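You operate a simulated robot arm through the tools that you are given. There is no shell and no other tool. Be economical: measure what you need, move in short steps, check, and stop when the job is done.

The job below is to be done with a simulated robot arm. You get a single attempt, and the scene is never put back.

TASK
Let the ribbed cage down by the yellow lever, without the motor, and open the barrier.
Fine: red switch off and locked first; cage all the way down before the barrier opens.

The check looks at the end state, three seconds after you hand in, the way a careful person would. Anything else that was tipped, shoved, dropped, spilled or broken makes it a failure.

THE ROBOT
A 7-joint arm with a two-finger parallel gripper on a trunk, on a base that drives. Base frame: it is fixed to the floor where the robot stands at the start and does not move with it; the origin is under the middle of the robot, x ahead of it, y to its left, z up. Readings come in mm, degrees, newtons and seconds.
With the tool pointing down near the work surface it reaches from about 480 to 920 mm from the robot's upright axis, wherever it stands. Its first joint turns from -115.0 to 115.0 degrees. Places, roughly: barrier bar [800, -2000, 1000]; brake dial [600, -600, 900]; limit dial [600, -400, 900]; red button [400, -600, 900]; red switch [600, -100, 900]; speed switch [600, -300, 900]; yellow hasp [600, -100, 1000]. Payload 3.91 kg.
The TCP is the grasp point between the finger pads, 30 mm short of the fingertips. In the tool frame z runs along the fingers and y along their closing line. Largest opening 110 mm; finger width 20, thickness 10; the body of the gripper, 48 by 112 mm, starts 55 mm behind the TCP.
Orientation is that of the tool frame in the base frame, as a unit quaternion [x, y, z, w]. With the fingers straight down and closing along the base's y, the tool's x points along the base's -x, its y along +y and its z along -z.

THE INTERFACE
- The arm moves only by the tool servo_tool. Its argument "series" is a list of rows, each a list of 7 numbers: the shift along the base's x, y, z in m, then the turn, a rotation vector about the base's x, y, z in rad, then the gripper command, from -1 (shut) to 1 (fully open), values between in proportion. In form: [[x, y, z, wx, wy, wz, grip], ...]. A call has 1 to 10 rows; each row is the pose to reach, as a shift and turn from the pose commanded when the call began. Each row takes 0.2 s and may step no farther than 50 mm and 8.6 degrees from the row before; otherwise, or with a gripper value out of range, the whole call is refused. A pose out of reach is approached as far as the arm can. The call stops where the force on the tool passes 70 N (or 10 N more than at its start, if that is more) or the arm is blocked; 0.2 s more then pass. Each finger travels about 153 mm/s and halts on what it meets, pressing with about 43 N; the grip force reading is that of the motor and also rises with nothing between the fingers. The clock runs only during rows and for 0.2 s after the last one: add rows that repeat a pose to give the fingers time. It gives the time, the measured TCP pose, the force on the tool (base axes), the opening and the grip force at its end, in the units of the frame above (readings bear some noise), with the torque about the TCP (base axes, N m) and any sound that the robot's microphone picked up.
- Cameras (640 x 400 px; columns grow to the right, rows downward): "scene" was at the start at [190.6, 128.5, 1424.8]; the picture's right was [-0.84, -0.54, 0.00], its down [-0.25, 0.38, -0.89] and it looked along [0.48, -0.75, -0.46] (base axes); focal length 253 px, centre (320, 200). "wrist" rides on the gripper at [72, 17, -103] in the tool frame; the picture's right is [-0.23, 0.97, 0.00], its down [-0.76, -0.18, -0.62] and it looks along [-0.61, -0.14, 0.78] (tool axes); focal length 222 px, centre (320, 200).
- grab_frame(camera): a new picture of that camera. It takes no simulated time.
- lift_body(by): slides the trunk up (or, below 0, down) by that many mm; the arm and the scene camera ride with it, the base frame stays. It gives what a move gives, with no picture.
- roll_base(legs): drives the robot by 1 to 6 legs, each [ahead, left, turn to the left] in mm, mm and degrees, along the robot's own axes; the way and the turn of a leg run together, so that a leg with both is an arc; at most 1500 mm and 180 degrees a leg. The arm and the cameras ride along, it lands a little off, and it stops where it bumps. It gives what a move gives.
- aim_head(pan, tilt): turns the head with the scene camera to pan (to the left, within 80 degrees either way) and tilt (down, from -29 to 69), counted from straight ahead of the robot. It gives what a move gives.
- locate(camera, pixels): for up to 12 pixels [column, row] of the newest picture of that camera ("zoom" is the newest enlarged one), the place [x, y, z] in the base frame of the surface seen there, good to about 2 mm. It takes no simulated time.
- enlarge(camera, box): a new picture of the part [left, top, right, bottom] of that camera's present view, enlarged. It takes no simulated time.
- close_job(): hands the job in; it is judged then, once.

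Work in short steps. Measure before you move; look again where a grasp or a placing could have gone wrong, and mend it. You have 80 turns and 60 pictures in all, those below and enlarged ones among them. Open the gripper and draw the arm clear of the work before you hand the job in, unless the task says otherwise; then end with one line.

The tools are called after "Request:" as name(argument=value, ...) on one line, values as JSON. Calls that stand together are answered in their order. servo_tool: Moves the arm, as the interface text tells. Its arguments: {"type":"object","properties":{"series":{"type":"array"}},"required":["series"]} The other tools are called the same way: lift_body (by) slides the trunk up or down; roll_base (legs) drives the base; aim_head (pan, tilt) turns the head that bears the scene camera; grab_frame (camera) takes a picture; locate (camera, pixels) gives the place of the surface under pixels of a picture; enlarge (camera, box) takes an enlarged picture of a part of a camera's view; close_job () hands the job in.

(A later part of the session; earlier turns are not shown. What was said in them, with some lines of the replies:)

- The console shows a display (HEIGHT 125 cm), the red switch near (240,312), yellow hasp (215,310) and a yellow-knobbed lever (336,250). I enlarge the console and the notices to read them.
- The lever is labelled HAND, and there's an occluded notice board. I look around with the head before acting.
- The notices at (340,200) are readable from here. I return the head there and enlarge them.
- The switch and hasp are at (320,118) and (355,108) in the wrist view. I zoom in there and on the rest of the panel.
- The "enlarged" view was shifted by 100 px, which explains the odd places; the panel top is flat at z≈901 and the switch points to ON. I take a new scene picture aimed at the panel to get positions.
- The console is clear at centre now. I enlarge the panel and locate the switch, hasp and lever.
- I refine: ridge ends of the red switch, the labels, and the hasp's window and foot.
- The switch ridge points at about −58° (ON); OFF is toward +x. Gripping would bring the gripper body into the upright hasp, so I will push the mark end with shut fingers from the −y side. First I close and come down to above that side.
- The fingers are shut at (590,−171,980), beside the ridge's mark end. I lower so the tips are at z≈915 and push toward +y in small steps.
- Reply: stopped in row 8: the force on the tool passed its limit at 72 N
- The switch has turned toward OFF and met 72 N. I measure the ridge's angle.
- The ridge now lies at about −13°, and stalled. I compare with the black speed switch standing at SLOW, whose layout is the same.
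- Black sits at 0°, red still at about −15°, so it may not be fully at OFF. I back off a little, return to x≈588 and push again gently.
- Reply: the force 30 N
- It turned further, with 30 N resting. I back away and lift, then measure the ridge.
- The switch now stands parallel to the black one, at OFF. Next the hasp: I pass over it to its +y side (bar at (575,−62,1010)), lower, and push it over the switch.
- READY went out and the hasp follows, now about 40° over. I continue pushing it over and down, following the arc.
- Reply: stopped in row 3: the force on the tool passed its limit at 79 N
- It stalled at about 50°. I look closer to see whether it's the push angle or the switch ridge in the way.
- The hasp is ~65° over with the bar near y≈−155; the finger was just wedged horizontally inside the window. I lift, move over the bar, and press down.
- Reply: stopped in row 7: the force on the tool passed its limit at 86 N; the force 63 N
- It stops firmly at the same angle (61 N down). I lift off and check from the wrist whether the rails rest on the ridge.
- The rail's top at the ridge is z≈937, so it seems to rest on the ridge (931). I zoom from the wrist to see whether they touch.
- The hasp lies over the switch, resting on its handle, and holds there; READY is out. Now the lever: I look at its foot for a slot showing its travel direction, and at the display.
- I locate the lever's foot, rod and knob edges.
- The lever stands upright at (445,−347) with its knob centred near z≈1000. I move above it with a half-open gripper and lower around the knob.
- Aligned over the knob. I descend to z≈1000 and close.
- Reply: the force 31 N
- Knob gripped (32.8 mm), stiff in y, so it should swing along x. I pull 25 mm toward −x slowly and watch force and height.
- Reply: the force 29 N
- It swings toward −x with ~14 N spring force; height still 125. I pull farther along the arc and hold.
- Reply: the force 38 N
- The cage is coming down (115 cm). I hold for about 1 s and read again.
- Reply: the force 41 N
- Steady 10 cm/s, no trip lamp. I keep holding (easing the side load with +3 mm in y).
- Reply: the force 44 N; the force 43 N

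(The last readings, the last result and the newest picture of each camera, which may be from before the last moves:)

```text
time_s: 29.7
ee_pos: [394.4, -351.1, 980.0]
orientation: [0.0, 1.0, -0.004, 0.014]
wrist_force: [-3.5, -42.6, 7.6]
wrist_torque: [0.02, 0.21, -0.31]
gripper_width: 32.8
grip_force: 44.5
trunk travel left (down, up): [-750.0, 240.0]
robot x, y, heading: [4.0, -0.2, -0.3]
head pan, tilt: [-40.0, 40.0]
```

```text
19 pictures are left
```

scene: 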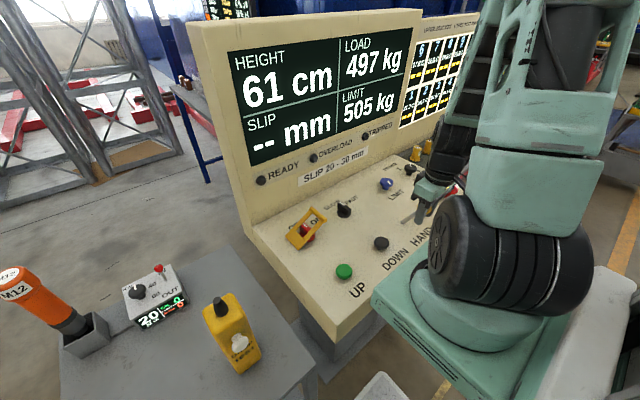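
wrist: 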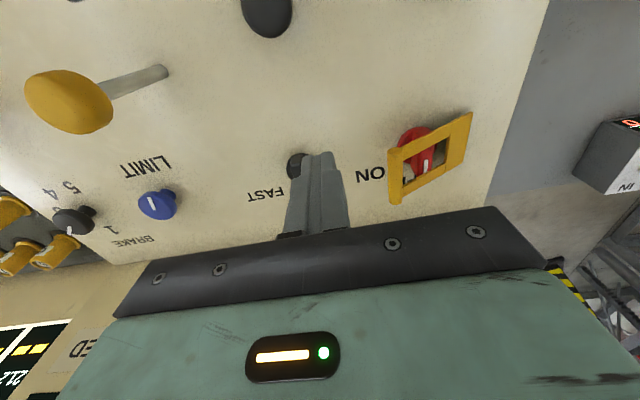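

61 cm now, still steady. I hold for three more calls (~6.6 s), then read.

Request:
servo_tool(series=[[0, 0, 0, 0, 0, 0, -1], [0, 0, 0, 0, 0, 0, -1], [0, 0, 0, 0, 0, 0, -1], [0, 0, 0, 0, 0, 0, -1], [0, 0, 0, 0, 0, 0, -1], [0, 0, 0, 0, 0, 0, -1], [0, 0, 0, 0, 0, 0, -1], [0, 0, 0, 0, 0, 0, -1], [0, 0, 0, 0, 0, 0, -1], [0, 0, 0, 0, 0, 0, -1]])

Request:
servo_tool(series=[[0, 0, 0, 0, 0, 0, -1], [0, 0, 0, 0, 0, 0, -1], [0, 0, 0, 0, 0, 0, -1], [0, 0, 0, 0, 0, 0, -1], [0, 0, 0, 0, 0, 0, -1], [0, 0, 0, 0, 0, 0, -1], [0, 0, 0, 0, 0, 0, -1], [0, 0, 0, 0, 0, 0, -1], [0, 0, 0, 0, 0, 0, -1], [0, 0, 0, 0, 0, 0, -1]])

Request:
servo_tool(series=[[0, 0, 0, 0, 0, 0, -1], [0, 0, 0, 0, 0, 0, -1], [0, 0, 0, 0, 0, 0, -1], [0, 0, 0, 0, 0, 0, -1], [0, 0, 0, 0, 0, 0, -1], [0, 0, 0, 0, 0, 0, -1], [0, 0, 0, 0, 0, 0, -1], [0, 0, 0, 0, 0, 0, -1], [0, 0, 0, 0, 0, 0, -1], [0, 0, 0, 0, 0, 0, -1]])

Request:
grab_frame(camera="scene")

```text
time_s: 31.9
ee_pos: [394.5, -352.0, 981.3]
orientation: [0.0, 1.0, -0.005, 0.014]
wrist_force: [-2.2, -41.2, 6.6]
wrist_torque: [0.08, 0.07, -0.32]
gripper_width: 32.7
grip_force: 44.6
trunk travel left (down, up): [-750.0, 240.0]
robot x, y, heading: [-0.4, -1.1, 0.1]
head pan, tilt: [-40.0, 40.0]
```

```text
time_s: 34.1
ee_pos: [394.9, -352.5, 979.8]
orientation: [0.0, 1.0, -0.004, 0.014]
wrist_force: [-1.0, -40.6, 5.4]
wrist_torque: [0.07, 0.05, -0.26]
gripper_width: 32.7
grip_force: 45.1
trunk travel left (down, up): [-750.0, 240.0]
robot x, y, heading: [-0.7, 0.6, 0.3]
head pan, tilt: [-40.0, 40.0]
```

```text
time_s: 36.3
ee_pos: [394.9, -352.4, 978.8]
orientation: [-0.001, 1.0, -0.004, 0.014]
wrist_force: [0.8, -39.8, 4.0]
wrist_torque: [0.02, 0.03, -0.29]
gripper_width: 33.1
grip_force: 45.4
trunk travel left (down, up): [-750.0, 240.0]
robot x, y, heading: [-3.0, -0.6, 0.3]
head pan, tilt: [-40.0, 40.0]
```

```text
18 pictures are left
```

scene: 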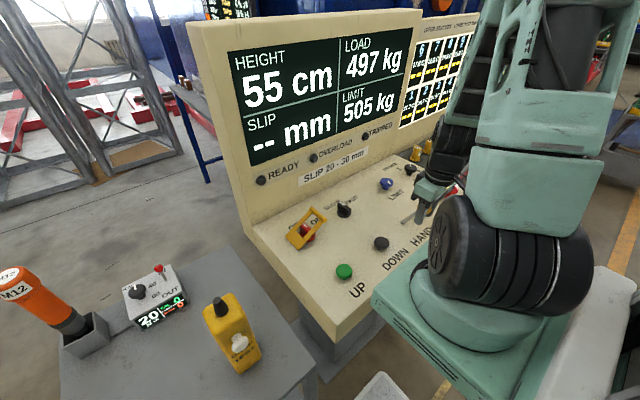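

It stopped at 55 cm. I zoom on the lever to see whether it's still tilted, and look toward the cage.

Request:
enlarge(camera="scene", box=[380, 140, 470, 240])

Request:
aim_head(pan=50, tilt=10)

Request:
grab_frame(camera="scene")

```text
4.00 times, centred on (425, 190) of scene
```

zoom: 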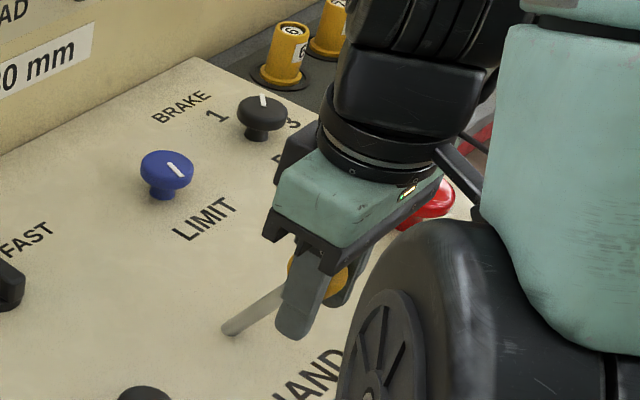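

```text
time_s: 37.9
ee_pos: [395.5, -352.2, 979.9]
orientation: [0.001, 1.0, -0.005, 0.014]
wrist_force: [1.2, -40.7, 4.3]
wrist_torque: [0.06, 0.05, -0.33]
gripper_width: 32.9
grip_force: 45.2
trunk travel left (down, up): [-750.0, 240.0]
robot x, y, heading: [-1.8, 1.0, -0.1]
head pan, tilt: [50.0, 10.0]
```

```text
16 pictures are left
```

scene: 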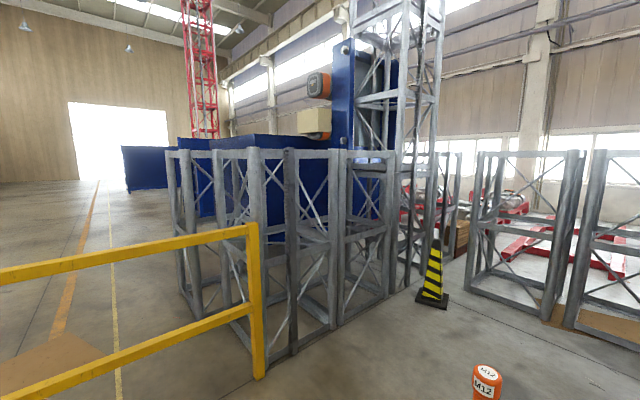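

The lever is still tilted but the cage stands at 55 cm. I look at the large blue cage behind the console for an obstacle or landing.

Request:
aim_head(pan=-25, tilt=5)

Request:
grab_frame(camera="scene")

```text
time_s: 39.4
ee_pos: [395.1, -352.5, 979.1]
orientation: [0.0, 1.0, -0.004, 0.014]
wrist_force: [1.0, -40.3, 4.1]
wrist_torque: [0.06, 0.07, -0.28]
gripper_width: 32.7
grip_force: 44.9
trunk travel left (down, up): [-750.0, 240.0]
robot x, y, heading: [-1.6, 2.7, 0.1]
head pan, tilt: [-25.0, 5.0]
```

```text
15 pictures are left
```

scene: 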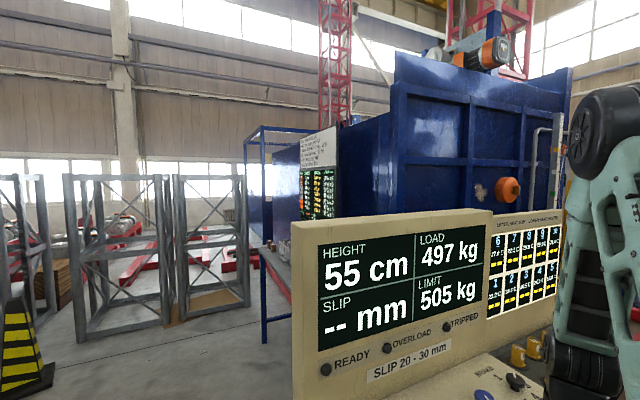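

The cage did come down and halted mid-way with the lever still pulled; probably the hand release needs letting go and pulling anew. I return the lever upright and wait, then pull again.

Request:
servo_tool(series=[[0.012, 0, 0.006, 0, 0, 0, -1], [0.024, 0, 0.011, 0, 0, 0, -1], [0.036, 0, 0.015, 0, 0, 0, -1], [0.052, 0, 0.018, 0, 0, 0, -1], [0.052, 0, 0.018, 0, 0, 0, -1], [0.052, 0, 0.018, 0, 0, 0, -1], [0.052, 0, 0.018, 0, 0, 0, -1], [0.052, 0, 0.018, 0, 0, 0, -1], [0.052, 0, 0.018, 0, 0, 0, -1]])

Request:
servo_tool(series=[[-0.012, 0, -0.001, 0, 0, 0, -1], [-0.024, 0, -0.003, 0, 0, 0, -1], [-0.036, 0, -0.008, 0, 0, 0, -1], [-0.052, 0, -0.018, 0, 0, 0, -1], [-0.052, 0, -0.018, 0, 0, 0, -1], [-0.052, 0, -0.018, 0, 0, 0, -1], [-0.052, 0, -0.018, 0, 0, 0, -1], [-0.052, 0, -0.018, 0, 0, 0, -1]])

Request:
grab_frame(camera="scene")

```text
time_s: 41.4
ee_pos: [444.8, -350.8, 996.9]
orientation: [0.003, 1.0, -0.003, 0.013]
wrist_force: [-11.3, -60.7, -17.1]
wrist_torque: [-0.05, 1.18, -0.17]
gripper_width: 32.9
grip_force: 45.1
trunk travel left (down, up): [-750.0, 240.0]
robot x, y, heading: [-1.2, -2.8, 0.1]
head pan, tilt: [-25.0, 5.0]
```

```text
time_s: 43.2
ee_pos: [395.7, -352.8, 981.0]
orientation: [0.0, 1.0, -0.004, 0.014]
wrist_force: [1.7, -38.1, 23.3]
wrist_torque: [-0.06, -1.08, -0.29]
gripper_width: 32.9
grip_force: 44.8
trunk travel left (down, up): [-750.0, 240.0]
robot x, y, heading: [-0.7, 0.8, -0.1]
head pan, tilt: [-25.0, 5.0]
```

```text
14 pictures are left
```

scene: 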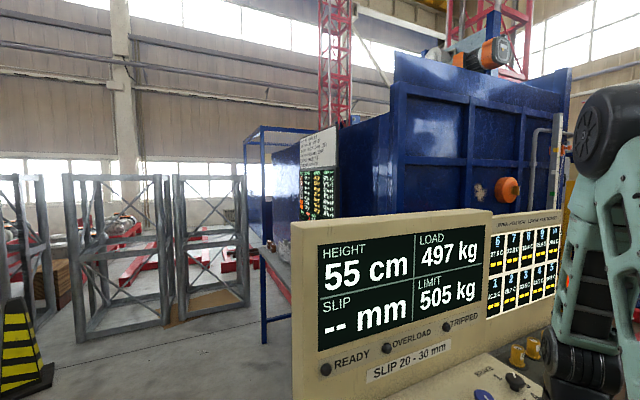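

No movement at this tilt. I try pulling the lever further to tell a bottom stop from a too-small pull.

Request:
servo_tool(series=[[-0.008, 0, -0.007, 0, 0, 0, -1], [-0.015, 0, -0.014, 0, 0, 0, -1], [-0.015, 0, -0.014, 0, 0, 0, -1], [-0.015, 0, -0.014, 0, 0, 0, -1], [-0.015, 0, -0.014, 0, 0, 0, -1], [-0.015, 0, -0.014, 0, 0, 0, -1]])

Request:
enlarge(camera="scene", box=[280, 190, 640, 400])

```text
time_s: 44.6
ee_pos: [382.1, -351.8, 964.8]
orientation: [-0.002, 1.0, 0.001, 0.009]
wrist_force: [11.2, 13.0, 7.0]
wrist_torque: [-0.12, 0.23, 0.09]
gripper_width: 32.0
grip_force: 45.3
out of reach, approached as far as the arm can: row 1, 2, 3, 4, 5, 6
trunk travel left (down, up): [-750.0, 240.0]
robot x, y, heading: [3.3, 0.6, -0.1]
head pan, tilt: [-25.0, 5.0]
```

```text
1.78 times, centred on (460, 295) of scene
```

zoom: 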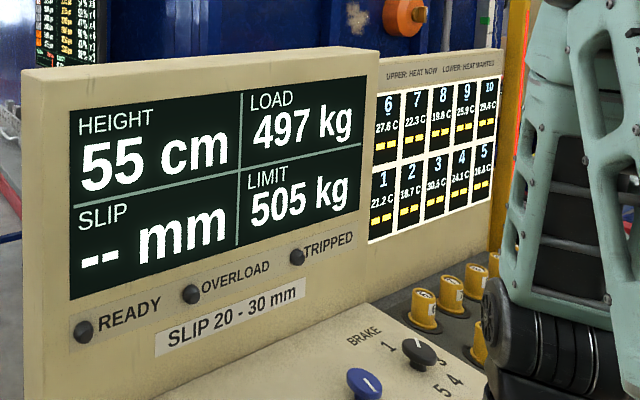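

Still 55 cm with an even larger pull, so it's likely resting. I return the lever upright, release and lift clear, then go look at the cage and barrier.

Request:
servo_tool(series=[[0.012, 0, 0.012, 0, 0, 0, -1], [0.028, 0, 0.021, 0, 0, 0, -1], [0.045, 0, 0.028, 0, 0, 0, -1], [0.063, 0, 0.033, 0, 0, 0, -1], [0.063, 0, 0.033, 0, 0, 0, 0.3], [0.063, 0, 0.033, 0, 0, 0, 0.3], [0.063, 0, 0.08, 0, 0, 0, 0.3], [0.063, 0, 0.12, 0, 0, 0, 0.3], [0.063, 0, 0.16, 0, 0, 0, 0.3]])

Request:
aim_head(pan=-60, tilt=20)

Request:
grab_frame(camera="scene")

```text
time_s: 45.5
ee_pos: [419.6, -352.3, 993.4]
orientation: [0.009, 1.0, 0.008, -0.002]
wrist_force: [-22.4, -8.4, -4.8]
wrist_torque: [-0.03, 0.07, -0.07]
gripper_width: 0.0
grip_force: 37.4
trunk travel left (down, up): [-750.0, 240.0]
robot x, y, heading: [-2.0, -1.9, -0.4]
head pan, tilt: [-25.0, 5.0]
stopped in row 4: the force on the tool passed its limit at 86 N (the readings are from after the stop); the commanded pose is now the measured one
```

```text
time_s: 46.5
ee_pos: [421.5, -352.0, 994.2]
orientation: [0.009, 1.0, 0.008, 0.0]
wrist_force: [-41.5, -6.5, -5.0]
wrist_torque: [-0.02, 0.03, -0.03]
gripper_width: 0.2
grip_force: 37.4
trunk travel left (down, up): [-750.0, 240.0]
robot x, y, heading: [-0.7, -1.9, -0.2]
head pan, tilt: [-60.0, 20.0]
```

```text
12 pictures are left
```

scene: 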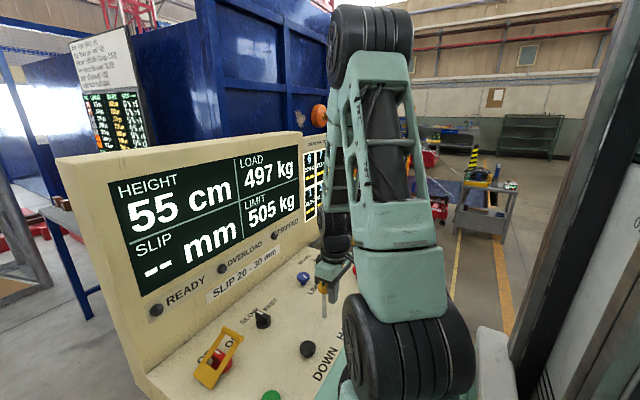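

The knob slipped from the grip on that last move; the lever is upright and the shut fingers press its −x side. I back off and lift clear.

Request:
servo_tool(series=[[-0.012, 0, 0.0, 0, 0, 0, -1], [-0.015, 0, 0.04, 0, 0, 0, -1], [-0.015, 0, 0.09, 0, 0, 0, -1], [0.0, 0, 0.14, 0, 0, 0, -1], [0.0, 0, 0.18, 0, 0, 0, -1]])

Request:
enlarge(camera="scene", box=[400, 60, 540, 300])

Request:
locate(camera="scene", pixels=[[318, 115], [250, 60], [432, 200], [160, 310], [460, 240], [218, 100], [100, 330]])

```text
refused: row 4 steps farther than a row can; nothing moved
```

```text
1.67 times, centred on (470, 180) of scene
```

zoom: 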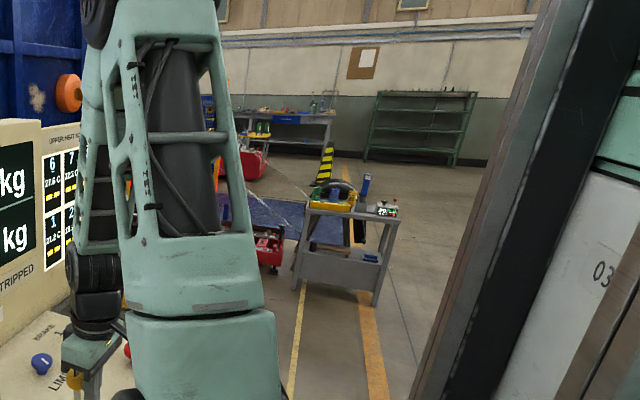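

```text
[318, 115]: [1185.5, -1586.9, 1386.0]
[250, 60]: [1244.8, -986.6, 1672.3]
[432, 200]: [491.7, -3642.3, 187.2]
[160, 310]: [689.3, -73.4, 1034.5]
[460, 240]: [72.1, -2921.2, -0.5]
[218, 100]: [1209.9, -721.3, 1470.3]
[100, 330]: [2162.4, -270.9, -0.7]
```

That call was refused for one step too long; I redo it with shorter steps.

Request:
servo_tool(series=[[-0.012, 0, 0.0, 0, 0, 0, -1], [-0.015, 0, 0.04, 0, 0, 0, -1], [-0.015, 0, 0.085, 0, 0, 0, -1], [-0.015, 0, 0.13, 0, 0, 0, -1], [0.0, 0, 0.17, 0, 0, 0, -1], [0.0, 0, 0.21, 0, 0, 0, -1]])

Request:
roll_base(legs=[[-150, 0, 0], [0, -900, 0]])

Request:
aim_head(pan=-45, tilt=20)

Request:
grab_frame(camera="scene")

```text
time_s: 47.9
ee_pos: [423.7, -349.9, 1203.8]
orientation: [0.006, 1.0, 0.006, 0.0]
wrist_force: [0.3, 0.4, -0.8]
wrist_torque: [0.01, -0.02, 0.0]
gripper_width: 0.0
grip_force: 37.8
trunk travel left (down, up): [-750.0, 240.0]
robot x, y, heading: [0.4, -0.1, 0.1]
head pan, tilt: [-60.0, 20.0]
```

```text
time_s: 53.6
ee_pos: [290.8, -1227.5, 1203.1]
orientation: [-0.002, 1.0, 0.007, 0.0]
wrist_force: [-0.3, 0.0, 0.5]
wrist_torque: [-0.01, -0.03, 0.0]
gripper_width: 0.0
grip_force: 37.7
trunk travel left (down, up): [-750.0, 240.0]
robot x, y, heading: [-139.6, -887.1, 1.0]
head pan, tilt: [-60.0, 20.0]
```

```text
time_s: 54.3
ee_pos: [290.5, -1227.4, 1203.5]
orientation: [-0.002, 1.0, 0.007, 0.0]
wrist_force: [-0.6, 1.0, 0.3]
wrist_torque: [-0.01, -0.02, 0.01]
gripper_width: 0.3
grip_force: 37.9
trunk travel left (down, up): [-750.0, 240.0]
robot x, y, heading: [-134.6, -884.1, 1.1]
head pan, tilt: [-45.0, 20.0]
```

```text
10 pictures are left
```

scene: 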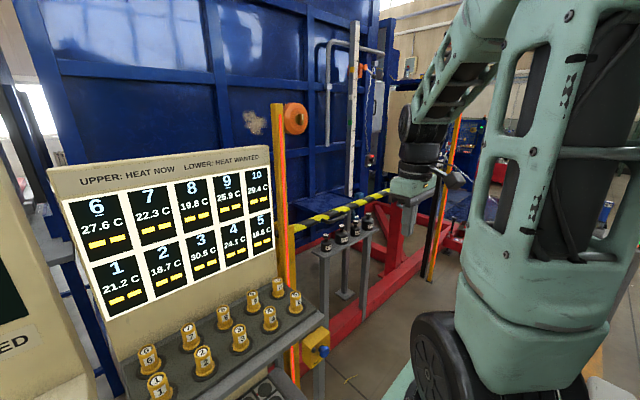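

Now the striped barrier bar is visible from (290,228) to (390,192), between two posts. I zoom there and locate the bar and surroundings.

Request:
enlarge(camera="scene", box=[270, 100, 470, 225])

Request:
locate(camera="scene", pixels=[[293, 229], [320, 218], [345, 209], [365, 202], [386, 194], [450, 180], [283, 200], [326, 243], [342, 233], [368, 222], [355, 90], [318, 345]])

```text
3.20 times, centred on (370, 162) of scene
```

zoom: 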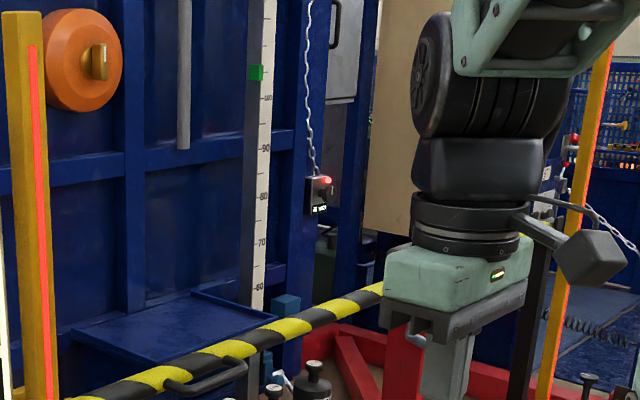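

```text
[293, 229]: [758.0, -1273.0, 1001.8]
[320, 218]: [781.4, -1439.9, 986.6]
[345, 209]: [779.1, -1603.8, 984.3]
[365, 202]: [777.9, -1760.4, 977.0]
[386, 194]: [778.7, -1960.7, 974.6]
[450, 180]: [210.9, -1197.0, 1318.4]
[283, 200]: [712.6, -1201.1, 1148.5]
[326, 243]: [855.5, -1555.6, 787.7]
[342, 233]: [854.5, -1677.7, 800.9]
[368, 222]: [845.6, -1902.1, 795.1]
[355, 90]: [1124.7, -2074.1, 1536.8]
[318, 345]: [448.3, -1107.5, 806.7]
```

I measure the ruler (labels 60, 90), its lower end, the bar's handle, and the box with the red lamp.

Request:
locate(camera="zoom", pixels=[[258, 287], [264, 148], [256, 305], [256, 72], [180, 320], [180, 388], [215, 370], [240, 360], [318, 190], [287, 310], [290, 330], [370, 295]])

```text
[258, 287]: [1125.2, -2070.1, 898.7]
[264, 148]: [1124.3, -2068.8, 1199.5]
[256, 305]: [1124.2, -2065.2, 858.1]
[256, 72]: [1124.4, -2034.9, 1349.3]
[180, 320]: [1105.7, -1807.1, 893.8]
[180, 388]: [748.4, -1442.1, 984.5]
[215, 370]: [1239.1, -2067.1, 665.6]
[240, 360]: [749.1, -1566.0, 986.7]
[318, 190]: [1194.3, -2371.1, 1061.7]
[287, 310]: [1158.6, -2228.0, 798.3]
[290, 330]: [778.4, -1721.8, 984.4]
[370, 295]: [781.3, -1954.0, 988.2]
```

Label 60 is z=900 and the ruler ends at ≈z 858 (55–56), so 55 cm is the bottom. The bar (x≈779, z≈985) has a handle at x≈748, y −1442…−1566. I drive in front of it and look.

Request:
roll_base(legs=[[0, -600, -1], [150, 0, 0]])

Request:
aim_head(pan=-35, tilt=25)

Request:
grab_frame(camera="scene")

```text
time_s: 58.7
ee_pos: [435.2, -1846.2, 1204.2]
orientation: [0.009, 1.0, 0.007, 0.0]
wrist_force: [0.2, 0.5, 0.4]
wrist_torque: [0.01, 0.01, 0.01]
gripper_width: 0.0
grip_force: 37.8
trunk travel left (down, up): [-750.0, 240.0]
robot x, y, heading: [15.5, -1492.9, -0.3]
head pan, tilt: [-45.0, 20.0]
```

```text
time_s: 59.5
ee_pos: [435.4, -1844.6, 1204.2]
orientation: [0.009, 1.0, 0.006, 0.001]
wrist_force: [-1.2, 0.7, -0.1]
wrist_torque: [-0.02, -0.02, -0.02]
gripper_width: 0.0
grip_force: 37.6
trunk travel left (down, up): [-750.0, 240.0]
robot x, y, heading: [11.6, -1495.7, -0.4]
head pan, tilt: [-35.0, 25.0]
```

```text
8 pictures are left
```

scene: 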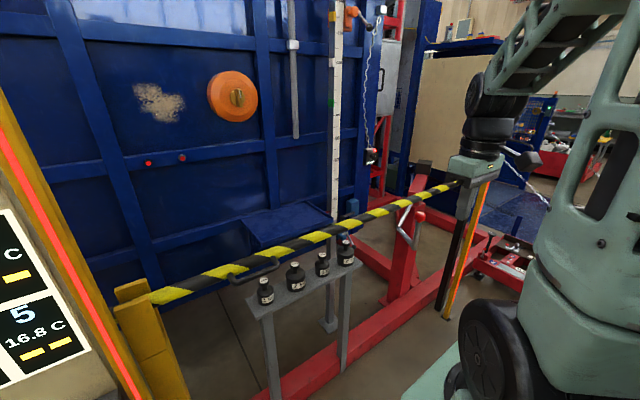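

The bar rests at the left in a yellow block (140,300) and pivots likely at the right (460,190). I zoom in on both ends.

Request:
enlarge(camera="scene", box=[100, 230, 300, 355])

Request:
locate(camera="zoom", pixels=[[70, 190], [130, 180], [165, 220], [180, 245], [430, 150], [425, 165], [480, 145], [540, 125], [545, 105], [380, 130], [560, 80], [80, 230]])

Request:
enlarge(camera="scene", box=[380, 140, 540, 320])

Request:
locate(camera="scene", pixels=[[455, 184], [440, 189], [405, 205], [464, 215], [470, 220], [418, 215], [445, 270], [470, 250], [418, 300]])

```text
3.20 times, centred on (200, 292) of scene
```

zoom: 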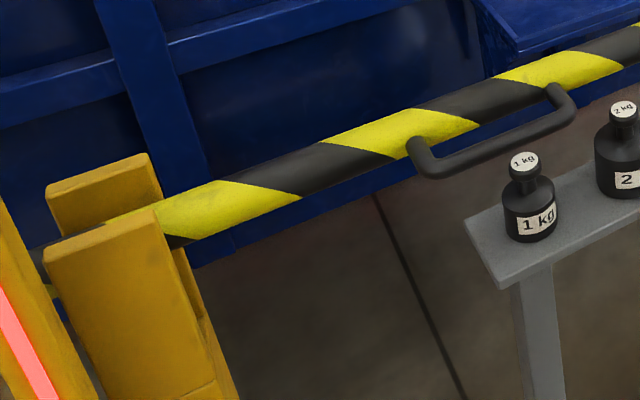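

```text
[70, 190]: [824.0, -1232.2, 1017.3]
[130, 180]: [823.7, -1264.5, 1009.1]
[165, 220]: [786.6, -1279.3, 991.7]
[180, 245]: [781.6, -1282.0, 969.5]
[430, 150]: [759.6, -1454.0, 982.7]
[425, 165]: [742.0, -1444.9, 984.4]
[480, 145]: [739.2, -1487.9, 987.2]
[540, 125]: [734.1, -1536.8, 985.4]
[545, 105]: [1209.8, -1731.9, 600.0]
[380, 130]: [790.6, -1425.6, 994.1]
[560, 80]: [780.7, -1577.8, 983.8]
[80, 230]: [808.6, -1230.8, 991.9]
```

```text
2.22 times, centred on (460, 230) of scene
```

zoom: 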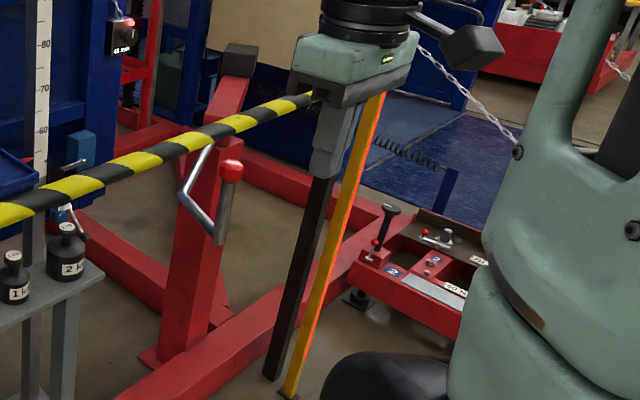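

```text
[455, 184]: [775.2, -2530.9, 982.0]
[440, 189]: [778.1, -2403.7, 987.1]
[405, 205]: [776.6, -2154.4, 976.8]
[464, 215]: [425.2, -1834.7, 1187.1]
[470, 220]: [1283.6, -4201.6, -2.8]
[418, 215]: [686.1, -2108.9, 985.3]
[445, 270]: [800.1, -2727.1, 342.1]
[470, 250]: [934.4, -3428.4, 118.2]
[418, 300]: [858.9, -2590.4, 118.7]
```

The bar sits in an open-topped fork (y≈−1235) and pivots at the post near (800,−2727): it lifts. A red crank stands in front at (686,−2109,985), to be avoided. I check floor clearances before driving right.

Request:
locate(camera="scene", pixels=[[300, 385], [350, 345], [400, 320], [480, 262], [520, 285], [512, 245], [345, 245], [405, 235], [420, 240], [418, 205], [500, 290], [425, 165]])

```text
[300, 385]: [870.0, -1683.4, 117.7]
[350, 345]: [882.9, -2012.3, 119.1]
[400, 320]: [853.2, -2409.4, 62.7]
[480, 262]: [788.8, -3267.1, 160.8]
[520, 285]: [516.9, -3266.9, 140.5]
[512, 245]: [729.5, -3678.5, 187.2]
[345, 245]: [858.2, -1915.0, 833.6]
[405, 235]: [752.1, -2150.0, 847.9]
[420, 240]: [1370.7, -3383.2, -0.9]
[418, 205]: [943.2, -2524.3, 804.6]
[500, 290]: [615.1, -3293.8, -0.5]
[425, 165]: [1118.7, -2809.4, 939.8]
```

The floor is clear. I drive 550 mm right, then turn the tool to point forward (+x) in steps while shifting it.

Request:
roll_base(legs=[[0, -550, 0]])

Request:
servo_tool(series=[[0, 0.04, 0, 0, -0.14, 0, -1], [0, 0.08, 0, 0, -0.28, 0, -1], [0, 0.12, 0, 0, -0.42, 0, -1], [0, 0.16, 0, 0, -0.56, 0, -1], [0, 0.2, 0, 0, -0.7, 0, -1], [0, 0.24, 0, 0, -0.84, 0, -1], [0, 0.28, 0, 0, -0.98, 0, -1], [0, 0.32, 0, 0, -1.12, 0, -1], [0, 0.36, 0, 0, -1.26, 0, -1], [0.02, 0.4, 0, 0, -1.4, 0, -1]])

```text
time_s: 62.6
ee_pos: [428.3, -2390.3, 1204.0]
orientation: [0.012, 1.0, 0.007, 0.0]
wrist_force: [0.2, -0.8, 0.1]
wrist_torque: [-0.02, 0.02, -0.02]
gripper_width: 0.1
grip_force: 37.3
trunk travel left (down, up): [-750.0, 240.0]
robot x, y, heading: [8.3, -2035.8, -1.0]
head pan, tilt: [-35.0, 25.0]
```

```text
time_s: 64.8
ee_pos: [460.8, -1899.1, 1245.2]
orientation: [0.011, 0.763, 0.009, 0.646]
wrist_force: [-6.3, 2.4, -0.1]
wrist_torque: [-0.04, -0.04, -0.13]
gripper_width: 0.0
grip_force: 37.5
out of reach, approached as far as the arm can: row 2, 3, 4, 5, 6, 7, 8, 9, 10
trunk travel left (down, up): [-750.0, 240.0]
robot x, y, heading: [9.5, -2033.5, -0.9]
head pan, tilt: [-35.0, 25.0]
```

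Tool nearly forward. Moving out in x will bring the pose within reach; I complete the turn and check where it lands.

Request:
servo_tool(series=[[0.04, 0, 0, 0, -0.08, 0, -1], [0.08, 0, 0, 0, -0.17, 0, -1], [0.12, 0, -0.02, 0, -0.17, 0, -1], [0.15, 0, -0.04, 0, -0.17, 0, -1], [0.15, 0, -0.04, 0, -0.17, 0, -1]])

```text
time_s: 66.0
ee_pos: [609.5, -1895.1, 1203.2]
orientation: [0.005, 0.707, 0.014, 0.707]
wrist_force: [0.5, 0.7, 0.3]
wrist_torque: [0.0, -0.01, -0.01]
gripper_width: 0.0
grip_force: 37.1
trunk travel left (down, up): [-750.0, 240.0]
robot x, y, heading: [9.7, -2035.4, -1.0]
head pan, tilt: [-35.0, 25.0]
```

Pointing forward now. I go to y≈−1960, down to z≈935, then forward under the bar (underside ≈963) to x≈775.

Request:
servo_tool(series=[[0, -0.03, -0.03, 0, 0, 0, -1], [0, -0.065, -0.06, 0, 0, 0, -1], [0, -0.065, -0.11, 0, 0, 0, -1], [0, -0.065, -0.16, 0, 0, 0, -1], [0, -0.065, -0.21, 0, 0, 0, -1], [0, -0.065, -0.25, 0, 0, 0, -1], [0, -0.065, -0.268, 0, 0, 0, -1], [0.045, -0.065, -0.268, 0, 0, 0, -1], [0.09, -0.065, -0.268, 0, 0, 0, -1], [0.13, -0.065, -0.268, 0, 0, 0, -1]])

Request:
servo_tool(series=[[0.03, 0, 0, 0, 0, 0, -1], [0.035, 0, 0, 0, 0, 0, -1]])

Request:
grab_frame(camera="scene")

```text
time_s: 68.2
ee_pos: [739.1, -1957.0, 933.8]
orientation: [0.003, 0.707, 0.014, 0.707]
wrist_force: [0.2, 0.2, 0.2]
wrist_torque: [-0.05, 0.01, -0.01]
gripper_width: 0.2
grip_force: 38.1
out of reach, approached as far as the arm can: row 2, 3
trunk travel left (down, up): [-750.0, 240.0]
robot x, y, heading: [9.1, -2036.3, -0.6]
head pan, tilt: [-35.0, 25.0]
```

```text
time_s: 68.8
ee_pos: [773.6, -1961.0, 934.1]
orientation: [0.003, 0.707, 0.013, 0.707]
wrist_force: [0.2, 0.4, 0.1]
wrist_torque: [-0.01, 0.02, -0.01]
gripper_width: 0.0
grip_force: 37.8
trunk travel left (down, up): [-750.0, 240.0]
robot x, y, heading: [11.5, -2035.1, -1.0]
head pan, tilt: [-35.0, 25.0]
```

```text
5 pictures are left
```

scene: 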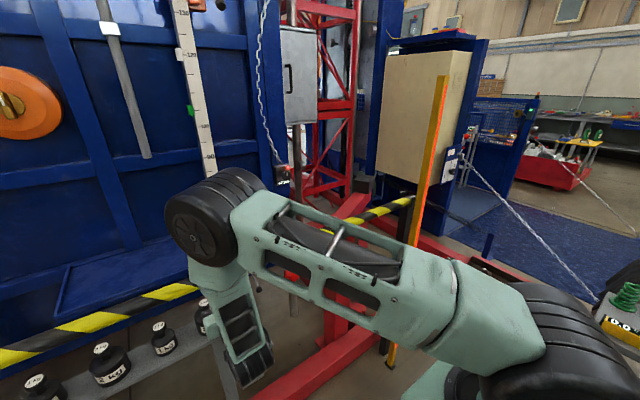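

The tool is under the bar with no contact yet. I raise it slowly and read the force.

Request:
servo_tool(series=[[0, 0, 0.015, 0, 0, 0, -1], [0, 0, 0.03, 0, 0, 0, -1], [0, 0, 0.045, 0, 0, 0, -1], [0, -0.002, 0.065, 0, 0, 0, -1], [0, -0.005, 0.085, 0, 0, 0, -1], [0, -0.008, 0.105, 0, 0, 0, -1]])

```text
time_s: 70.2
ee_pos: [775.8, -1967.1, 1039.6]
orientation: [0.005, 0.707, 0.013, 0.708]
wrist_force: [0.1, 0.7, -0.7]
wrist_torque: [0.0, -0.05, 0.02]
gripper_width: 0.1
grip_force: 37.5
trunk travel left (down, up): [-750.0, 240.0]
robot x, y, heading: [9.0, -2034.2, -0.3]
head pan, tilt: [-35.0, 25.0]
```

No notable load, so the bar seems counterbalanced. I continue along the arc about the pivot (y≈−2727) up to about 40°.

Request:
servo_tool(series=[[0, -0.015, 0.038, 0, 0, 0, -1], [0, -0.034, 0.081, 0, 0, 0, -1], [0, -0.055, 0.121, 0, 0, 0, -1], [0, -0.078, 0.16, 0, 0, 0, -1], [0, -0.103, 0.197, 0, 0, 0, -1], [0, -0.13, 0.231, 0, 0, 0, -1], [0, -0.161, 0.262, 0, 0, 0, -1], [0, -0.192, 0.29, 0, 0, 0, -1], [0, -0.22, 0.312, 0, 0, 0, -1], [0, -0.249, 0.332, 0, 0, 0, -1]])

Request:
grab_frame(camera="scene")

```text
time_s: 72.4
ee_pos: [775.6, -2216.9, 1370.7]
orientation: [0.004, 0.707, 0.014, 0.707]
wrist_force: [-0.1, -0.1, -0.5]
wrist_torque: [0.04, 0.03, -0.07]
gripper_width: 0.1
grip_force: 37.8
trunk travel left (down, up): [-750.0, 240.0]
robot x, y, heading: [12.7, -2034.2, -0.6]
head pan, tilt: [-35.0, 25.0]
```

```text
4 pictures are left
```

scene: 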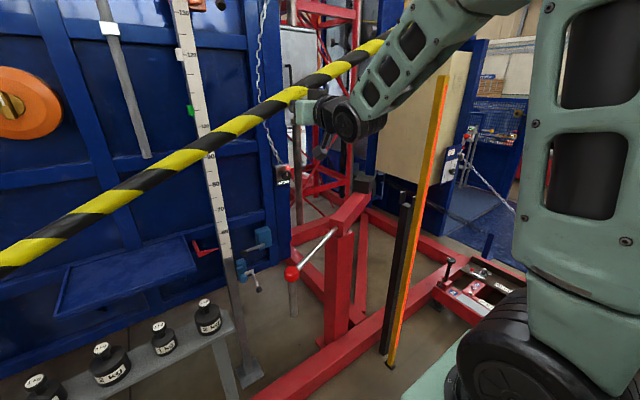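

The bar's right end rose: it pivots at the left (yellow block), not right. I measure the bar's line.

Request:
locate(camera="scene", pixels=[[10, 258], [100, 204], [200, 147], [290, 97], [340, 70], [378, 46], [385, 38], [292, 275], [410, 200]])

```text
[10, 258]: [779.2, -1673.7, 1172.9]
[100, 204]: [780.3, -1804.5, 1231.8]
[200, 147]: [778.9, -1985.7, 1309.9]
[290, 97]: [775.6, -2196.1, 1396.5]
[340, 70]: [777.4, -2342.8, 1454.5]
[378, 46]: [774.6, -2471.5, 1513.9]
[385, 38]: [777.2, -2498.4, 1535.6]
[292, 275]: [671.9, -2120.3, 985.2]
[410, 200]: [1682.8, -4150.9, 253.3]
```

The bar line gives a pivot at y≈−1235, z≈985, currently 23° up, with no load on the finger: it stays by itself. I withdraw the finger and drive left to work nearer the pivot.

Request:
servo_tool(series=[[0, 0, -0.012, 0, 0, 0, -1], [-0.045, 0, -0.012, 0, 0, 0, -1], [-0.09, 0, -0.012, 0, 0, 0, -1], [-0.13, 0, -0.012, 0, 0, 0, -1]])

Request:
roll_base(legs=[[0, 480, 0]])

Request:
servo_tool(series=[[0, 0, -0.045, 0, 0, 0, -1], [0, 0, -0.09, 0, 0, 0, -1], [0, 0, -0.135, 0, 0, 0, -1], [0, 0, -0.18, 0, 0, 0, -1], [0, 0, -0.225, 0, 0, 0, -1]])

Request:
grab_frame(camera="scene")

```text
time_s: 73.4
ee_pos: [644.1, -2215.5, 1359.6]
orientation: [0.004, 0.707, 0.014, 0.707]
wrist_force: [0.2, -0.9, -0.2]
wrist_torque: [-0.03, -0.02, -0.01]
gripper_width: 0.0
grip_force: 37.7
trunk travel left (down, up): [-750.0, 240.0]
robot x, y, heading: [6.4, -2036.4, -0.8]
head pan, tilt: [-35.0, 25.0]
```

```text
time_s: 76.2
ee_pos: [650.1, -1746.2, 1359.0]
orientation: [0.007, 0.707, 0.01, 0.707]
wrist_force: [0.2, -0.3, 0.0]
wrist_torque: [-0.02, 0.0, -0.02]
gripper_width: 0.2
grip_force: 37.7
trunk travel left (down, up): [-750.0, 240.0]
robot x, y, heading: [19.1, -1562.9, -1.2]
head pan, tilt: [-35.0, 25.0]
```

```text
time_s: 77.4
ee_pos: [700.6, -1767.0, 1120.1]
orientation: [0.007, 0.706, 0.01, 0.708]
wrist_force: [-1.0, 0.4, 0.1]
wrist_torque: [0.02, 0.04, -0.01]
gripper_width: 0.0
grip_force: 37.9
out of reach, approached as far as the arm can: row 1, 2, 3, 4, 5
trunk travel left (down, up): [-750.0, 240.0]
robot x, y, heading: [16.8, -1561.3, -1.4]
head pan, tilt: [-35.0, 25.0]
```

```text
3 pictures are left
```

scene: 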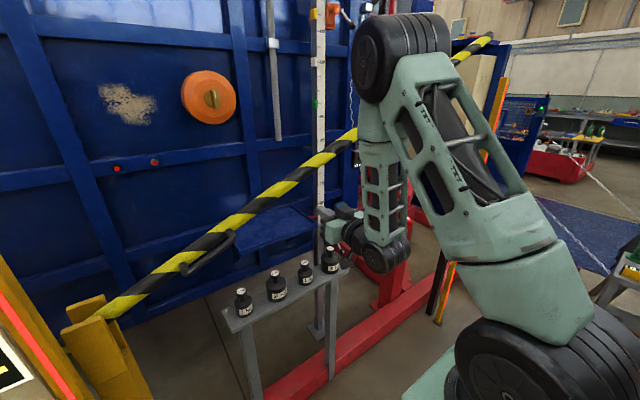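

The bar stays raised. The tool is below it; I move forward under the bar (target x≈775).

Request:
servo_tool(series=[[0.04, 0, -0.01, 0, 0, 0, -1], [0.075, 0, -0.01, 0, 0, 0, -1], [0.075, 0, -0.01, 0, 0, 0, -1]])

```text
time_s: 78.2
ee_pos: [778.9, -1770.0, 1110.7]
orientation: [0.006, 0.707, 0.011, 0.707]
wrist_force: [0.0, -0.5, 0.0]
wrist_torque: [0.0, -0.03, 0.0]
gripper_width: 0.0
grip_force: 37.2
trunk travel left (down, up): [-750.0, 240.0]
robot x, y, heading: [16.3, -1560.1, -1.0]
head pan, tilt: [-35.0, 25.0]
```

In place under the bar. Now I raise it along the arc about y≈−1235 to ~63°.

Request:
servo_tool(series=[[-0.003, 0.003, 0.049, 0, 0, 0, -1], [-0.003, 0.015, 0.089, 0, 0, 0, -1], [-0.003, 0.026, 0.109, 0, 0, 0, -1], [-0.003, 0.053, 0.149, 0, 0, 0, -1], [-0.003, 0.082, 0.188, 0, 0, 0, -1], [-0.003, 0.114, 0.223, 0, 0, 0, -1], [-0.003, 0.15, 0.254, 0, 0, 0, -1], [-0.003, 0.187, 0.282, 0, 0, 0, -1], [-0.003, 0.227, 0.306, 0, 0, 0, -1], [-0.003, 0.268, 0.327, 0, 0, 0, -1]])

```text
time_s: 80.4
ee_pos: [773.9, -1497.0, 1437.7]
orientation: [0.007, 0.707, 0.01, 0.707]
wrist_force: [-0.5, -0.7, 0.2]
wrist_torque: [0.0, -0.01, 0.04]
gripper_width: 0.2
grip_force: 38.0
trunk travel left (down, up): [-750.0, 240.0]
robot x, y, heading: [17.2, -1562.4, -0.9]
head pan, tilt: [-35.0, 25.0]
```

Smooth, no load. I continue to about 83°, slowly, watching for the end stop.

Request:
servo_tool(series=[[0, 0.02, 0.009, 0, 0, 0, -1], [0, 0.04, 0.017, 0, 0, 0, -1], [0, 0.06, 0.024, 0, 0, 0, -1], [0, 0.08, 0.03, 0, 0, 0, -1], [0, 0.1, 0.035, 0, 0, 0, -1], [0, 0.12, 0.039, 0, 0, 0, -1], [0, 0.14, 0.042, 0, 0, 0, -1], [0, 0.155, 0.044, 0, 0, 0, -1], [0, 0.168, 0.044, 0, 0, 0, -1]])

```text
time_s: 82.4
ee_pos: [778.4, -1328.3, 1484.6]
orientation: [0.007, 0.707, 0.012, 0.707]
wrist_force: [-0.3, 0.1, 0.8]
wrist_torque: [0.02, 0.01, 0.04]
gripper_width: 0.0
grip_force: 37.4
trunk travel left (down, up): [-750.0, 240.0]
robot x, y, heading: [15.5, -1563.4, -1.2]
head pan, tilt: [-35.0, 25.0]
```

Reached ~83°. I give it a little more until any stop, then draw away and back, and look.

Request:
servo_tool(series=[[0, 0.008, 0, 0, 0, 0, -1], [0, 0.016, 0, 0, 0, 0, -1], [0, -0.01, 0, 0, 0, 0, -1], [-0.04, -0.04, 0, 0, 0, 0, -1], [-0.08, -0.06, 0, 0, 0, 0, -1], [-0.12, -0.09, 0, 0, 0, 0, -1], [-0.15, -0.12, 0, 0, 0, 0, -0.5], [-0.15, -0.15, 0, 0, 0, 0, 0.5], [-0.15, -0.15, 0, 0, 0, 0, 0.5]])

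Request:
aim_head(pan=5, tilt=12)

Request:
grab_frame(camera="scene")

```text
time_s: 84.4
ee_pos: [626.8, -1480.1, 1484.4]
orientation: [0.007, 0.707, 0.01, 0.707]
wrist_force: [0.3, -0.3, 1.2]
wrist_torque: [0.01, 0.0, 0.04]
gripper_width: 82.7
grip_force: 0.0
trunk travel left (down, up): [-750.0, 240.0]
robot x, y, heading: [15.5, -1561.7, -1.2]
head pan, tilt: [-35.0, 25.0]
```

```text
time_s: 85.5
ee_pos: [627.5, -1479.4, 1484.4]
orientation: [0.008, 0.707, 0.01, 0.707]
wrist_force: [-0.3, 0.2, 0.2]
wrist_torque: [0.02, 0.01, -0.03]
gripper_width: 82.5
grip_force: 0.1
trunk travel left (down, up): [-750.0, 240.0]
robot x, y, heading: [16.2, -1558.9, -1.5]
head pan, tilt: [5.0, 12.0]
```

```text
2 pictures are left
```

scene: 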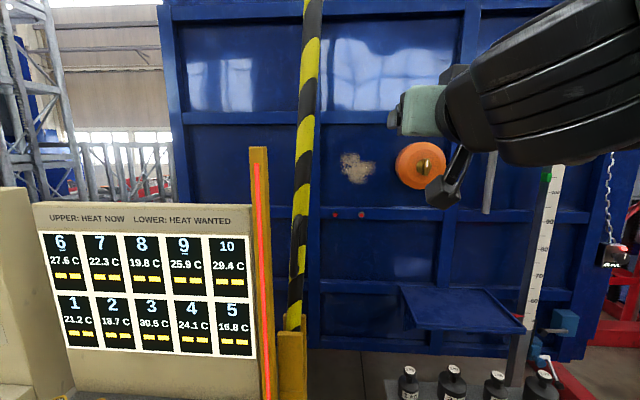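

The bar stands upright and stays. I check the cage's underside against whatever it rests on, to be sure 55 cm is the bottom.

Request:
enlarge(camera="scene", box=[330, 230, 640, 400])

Request:
locate(camera="scene", pixels=[[345, 345], [345, 358], [345, 375], [400, 352], [515, 335], [515, 365], [565, 320], [540, 345], [560, 350], [535, 330], [530, 300], [590, 345]])

```text
2.06 times, centred on (485, 315) of scene
```

zoom: 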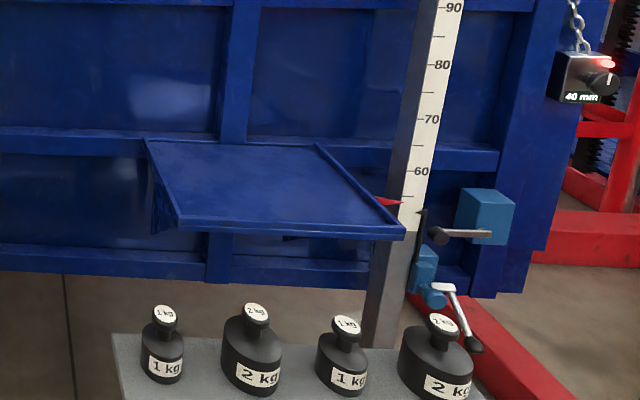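

```text
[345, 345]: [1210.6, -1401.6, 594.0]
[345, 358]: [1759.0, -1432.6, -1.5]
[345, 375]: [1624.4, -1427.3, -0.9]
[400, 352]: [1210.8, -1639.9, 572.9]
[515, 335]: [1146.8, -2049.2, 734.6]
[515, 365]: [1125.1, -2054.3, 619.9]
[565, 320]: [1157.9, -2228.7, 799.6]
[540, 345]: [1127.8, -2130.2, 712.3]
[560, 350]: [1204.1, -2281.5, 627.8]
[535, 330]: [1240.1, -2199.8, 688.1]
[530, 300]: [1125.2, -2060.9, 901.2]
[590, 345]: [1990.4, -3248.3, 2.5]
```

The red pointer stands at 55, just above the end of the scale, and a second pull gave no further descent, so the cage is down. I open the gripper fully, back away, and hand in.

Request:
servo_tool(series=[[0, -0.02, 0, 0, 0, 0, 1], [0, -0.02, 0, 0, 0, 0, 1]])

Request:
roll_base(legs=[[-200, 0, 0]])

Request:
grab_frame(camera="scene")

```text
time_s: 86.1
ee_pos: [627.2, -1499.9, 1485.7]
orientation: [0.006, 0.707, 0.011, 0.707]
wrist_force: [0.2, 0.4, 0.1]
wrist_torque: [-0.02, -0.06, -0.02]
gripper_width: 110.2
grip_force: 0.0
trunk travel left (down, up): [-750.0, 240.0]
robot x, y, heading: [16.6, -1557.7, -1.2]
head pan, tilt: [5.0, 12.0]
```

```text
time_s: 87.7
ee_pos: [426.6, -1493.6, 1484.1]
orientation: [0.006, 0.707, 0.01, 0.707]
wrist_force: [-0.5, -0.1, 1.0]
wrist_torque: [0.0, 0.0, 0.02]
gripper_width: 110.2
grip_force: 0.1
trunk travel left (down, up): [-750.0, 240.0]
robot x, y, heading: [-182.8, -1558.3, -1.4]
head pan, tilt: [5.0, 12.0]
```

```text
0 pictures are left
```

scene: 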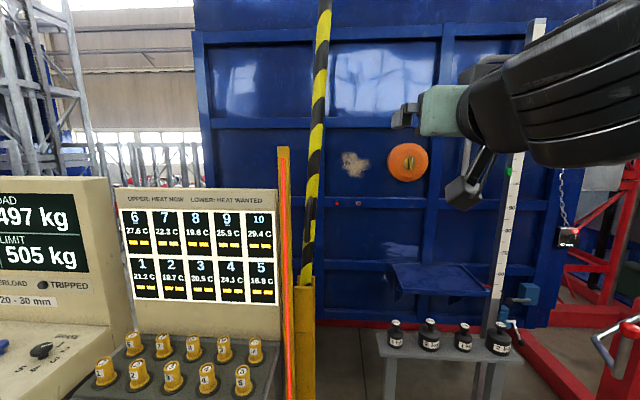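

The barrier stands upright, the cage is at 55 cm and the arm is clear, so I hand in.

Request:
close_job()

```text
The job is handed in.
```

I turned the red switch off and folded the yellow hasp over it, lowered the cage by the hand lever without the motor, then raised the barrier upright. The cage stopped at 55 cm: pulling the lever again moved it no further and the scale ends just below, so I took that as the bottom. The hasp rests on the switch handle rather than lying flat, even when pressed hard; I took it as locked.
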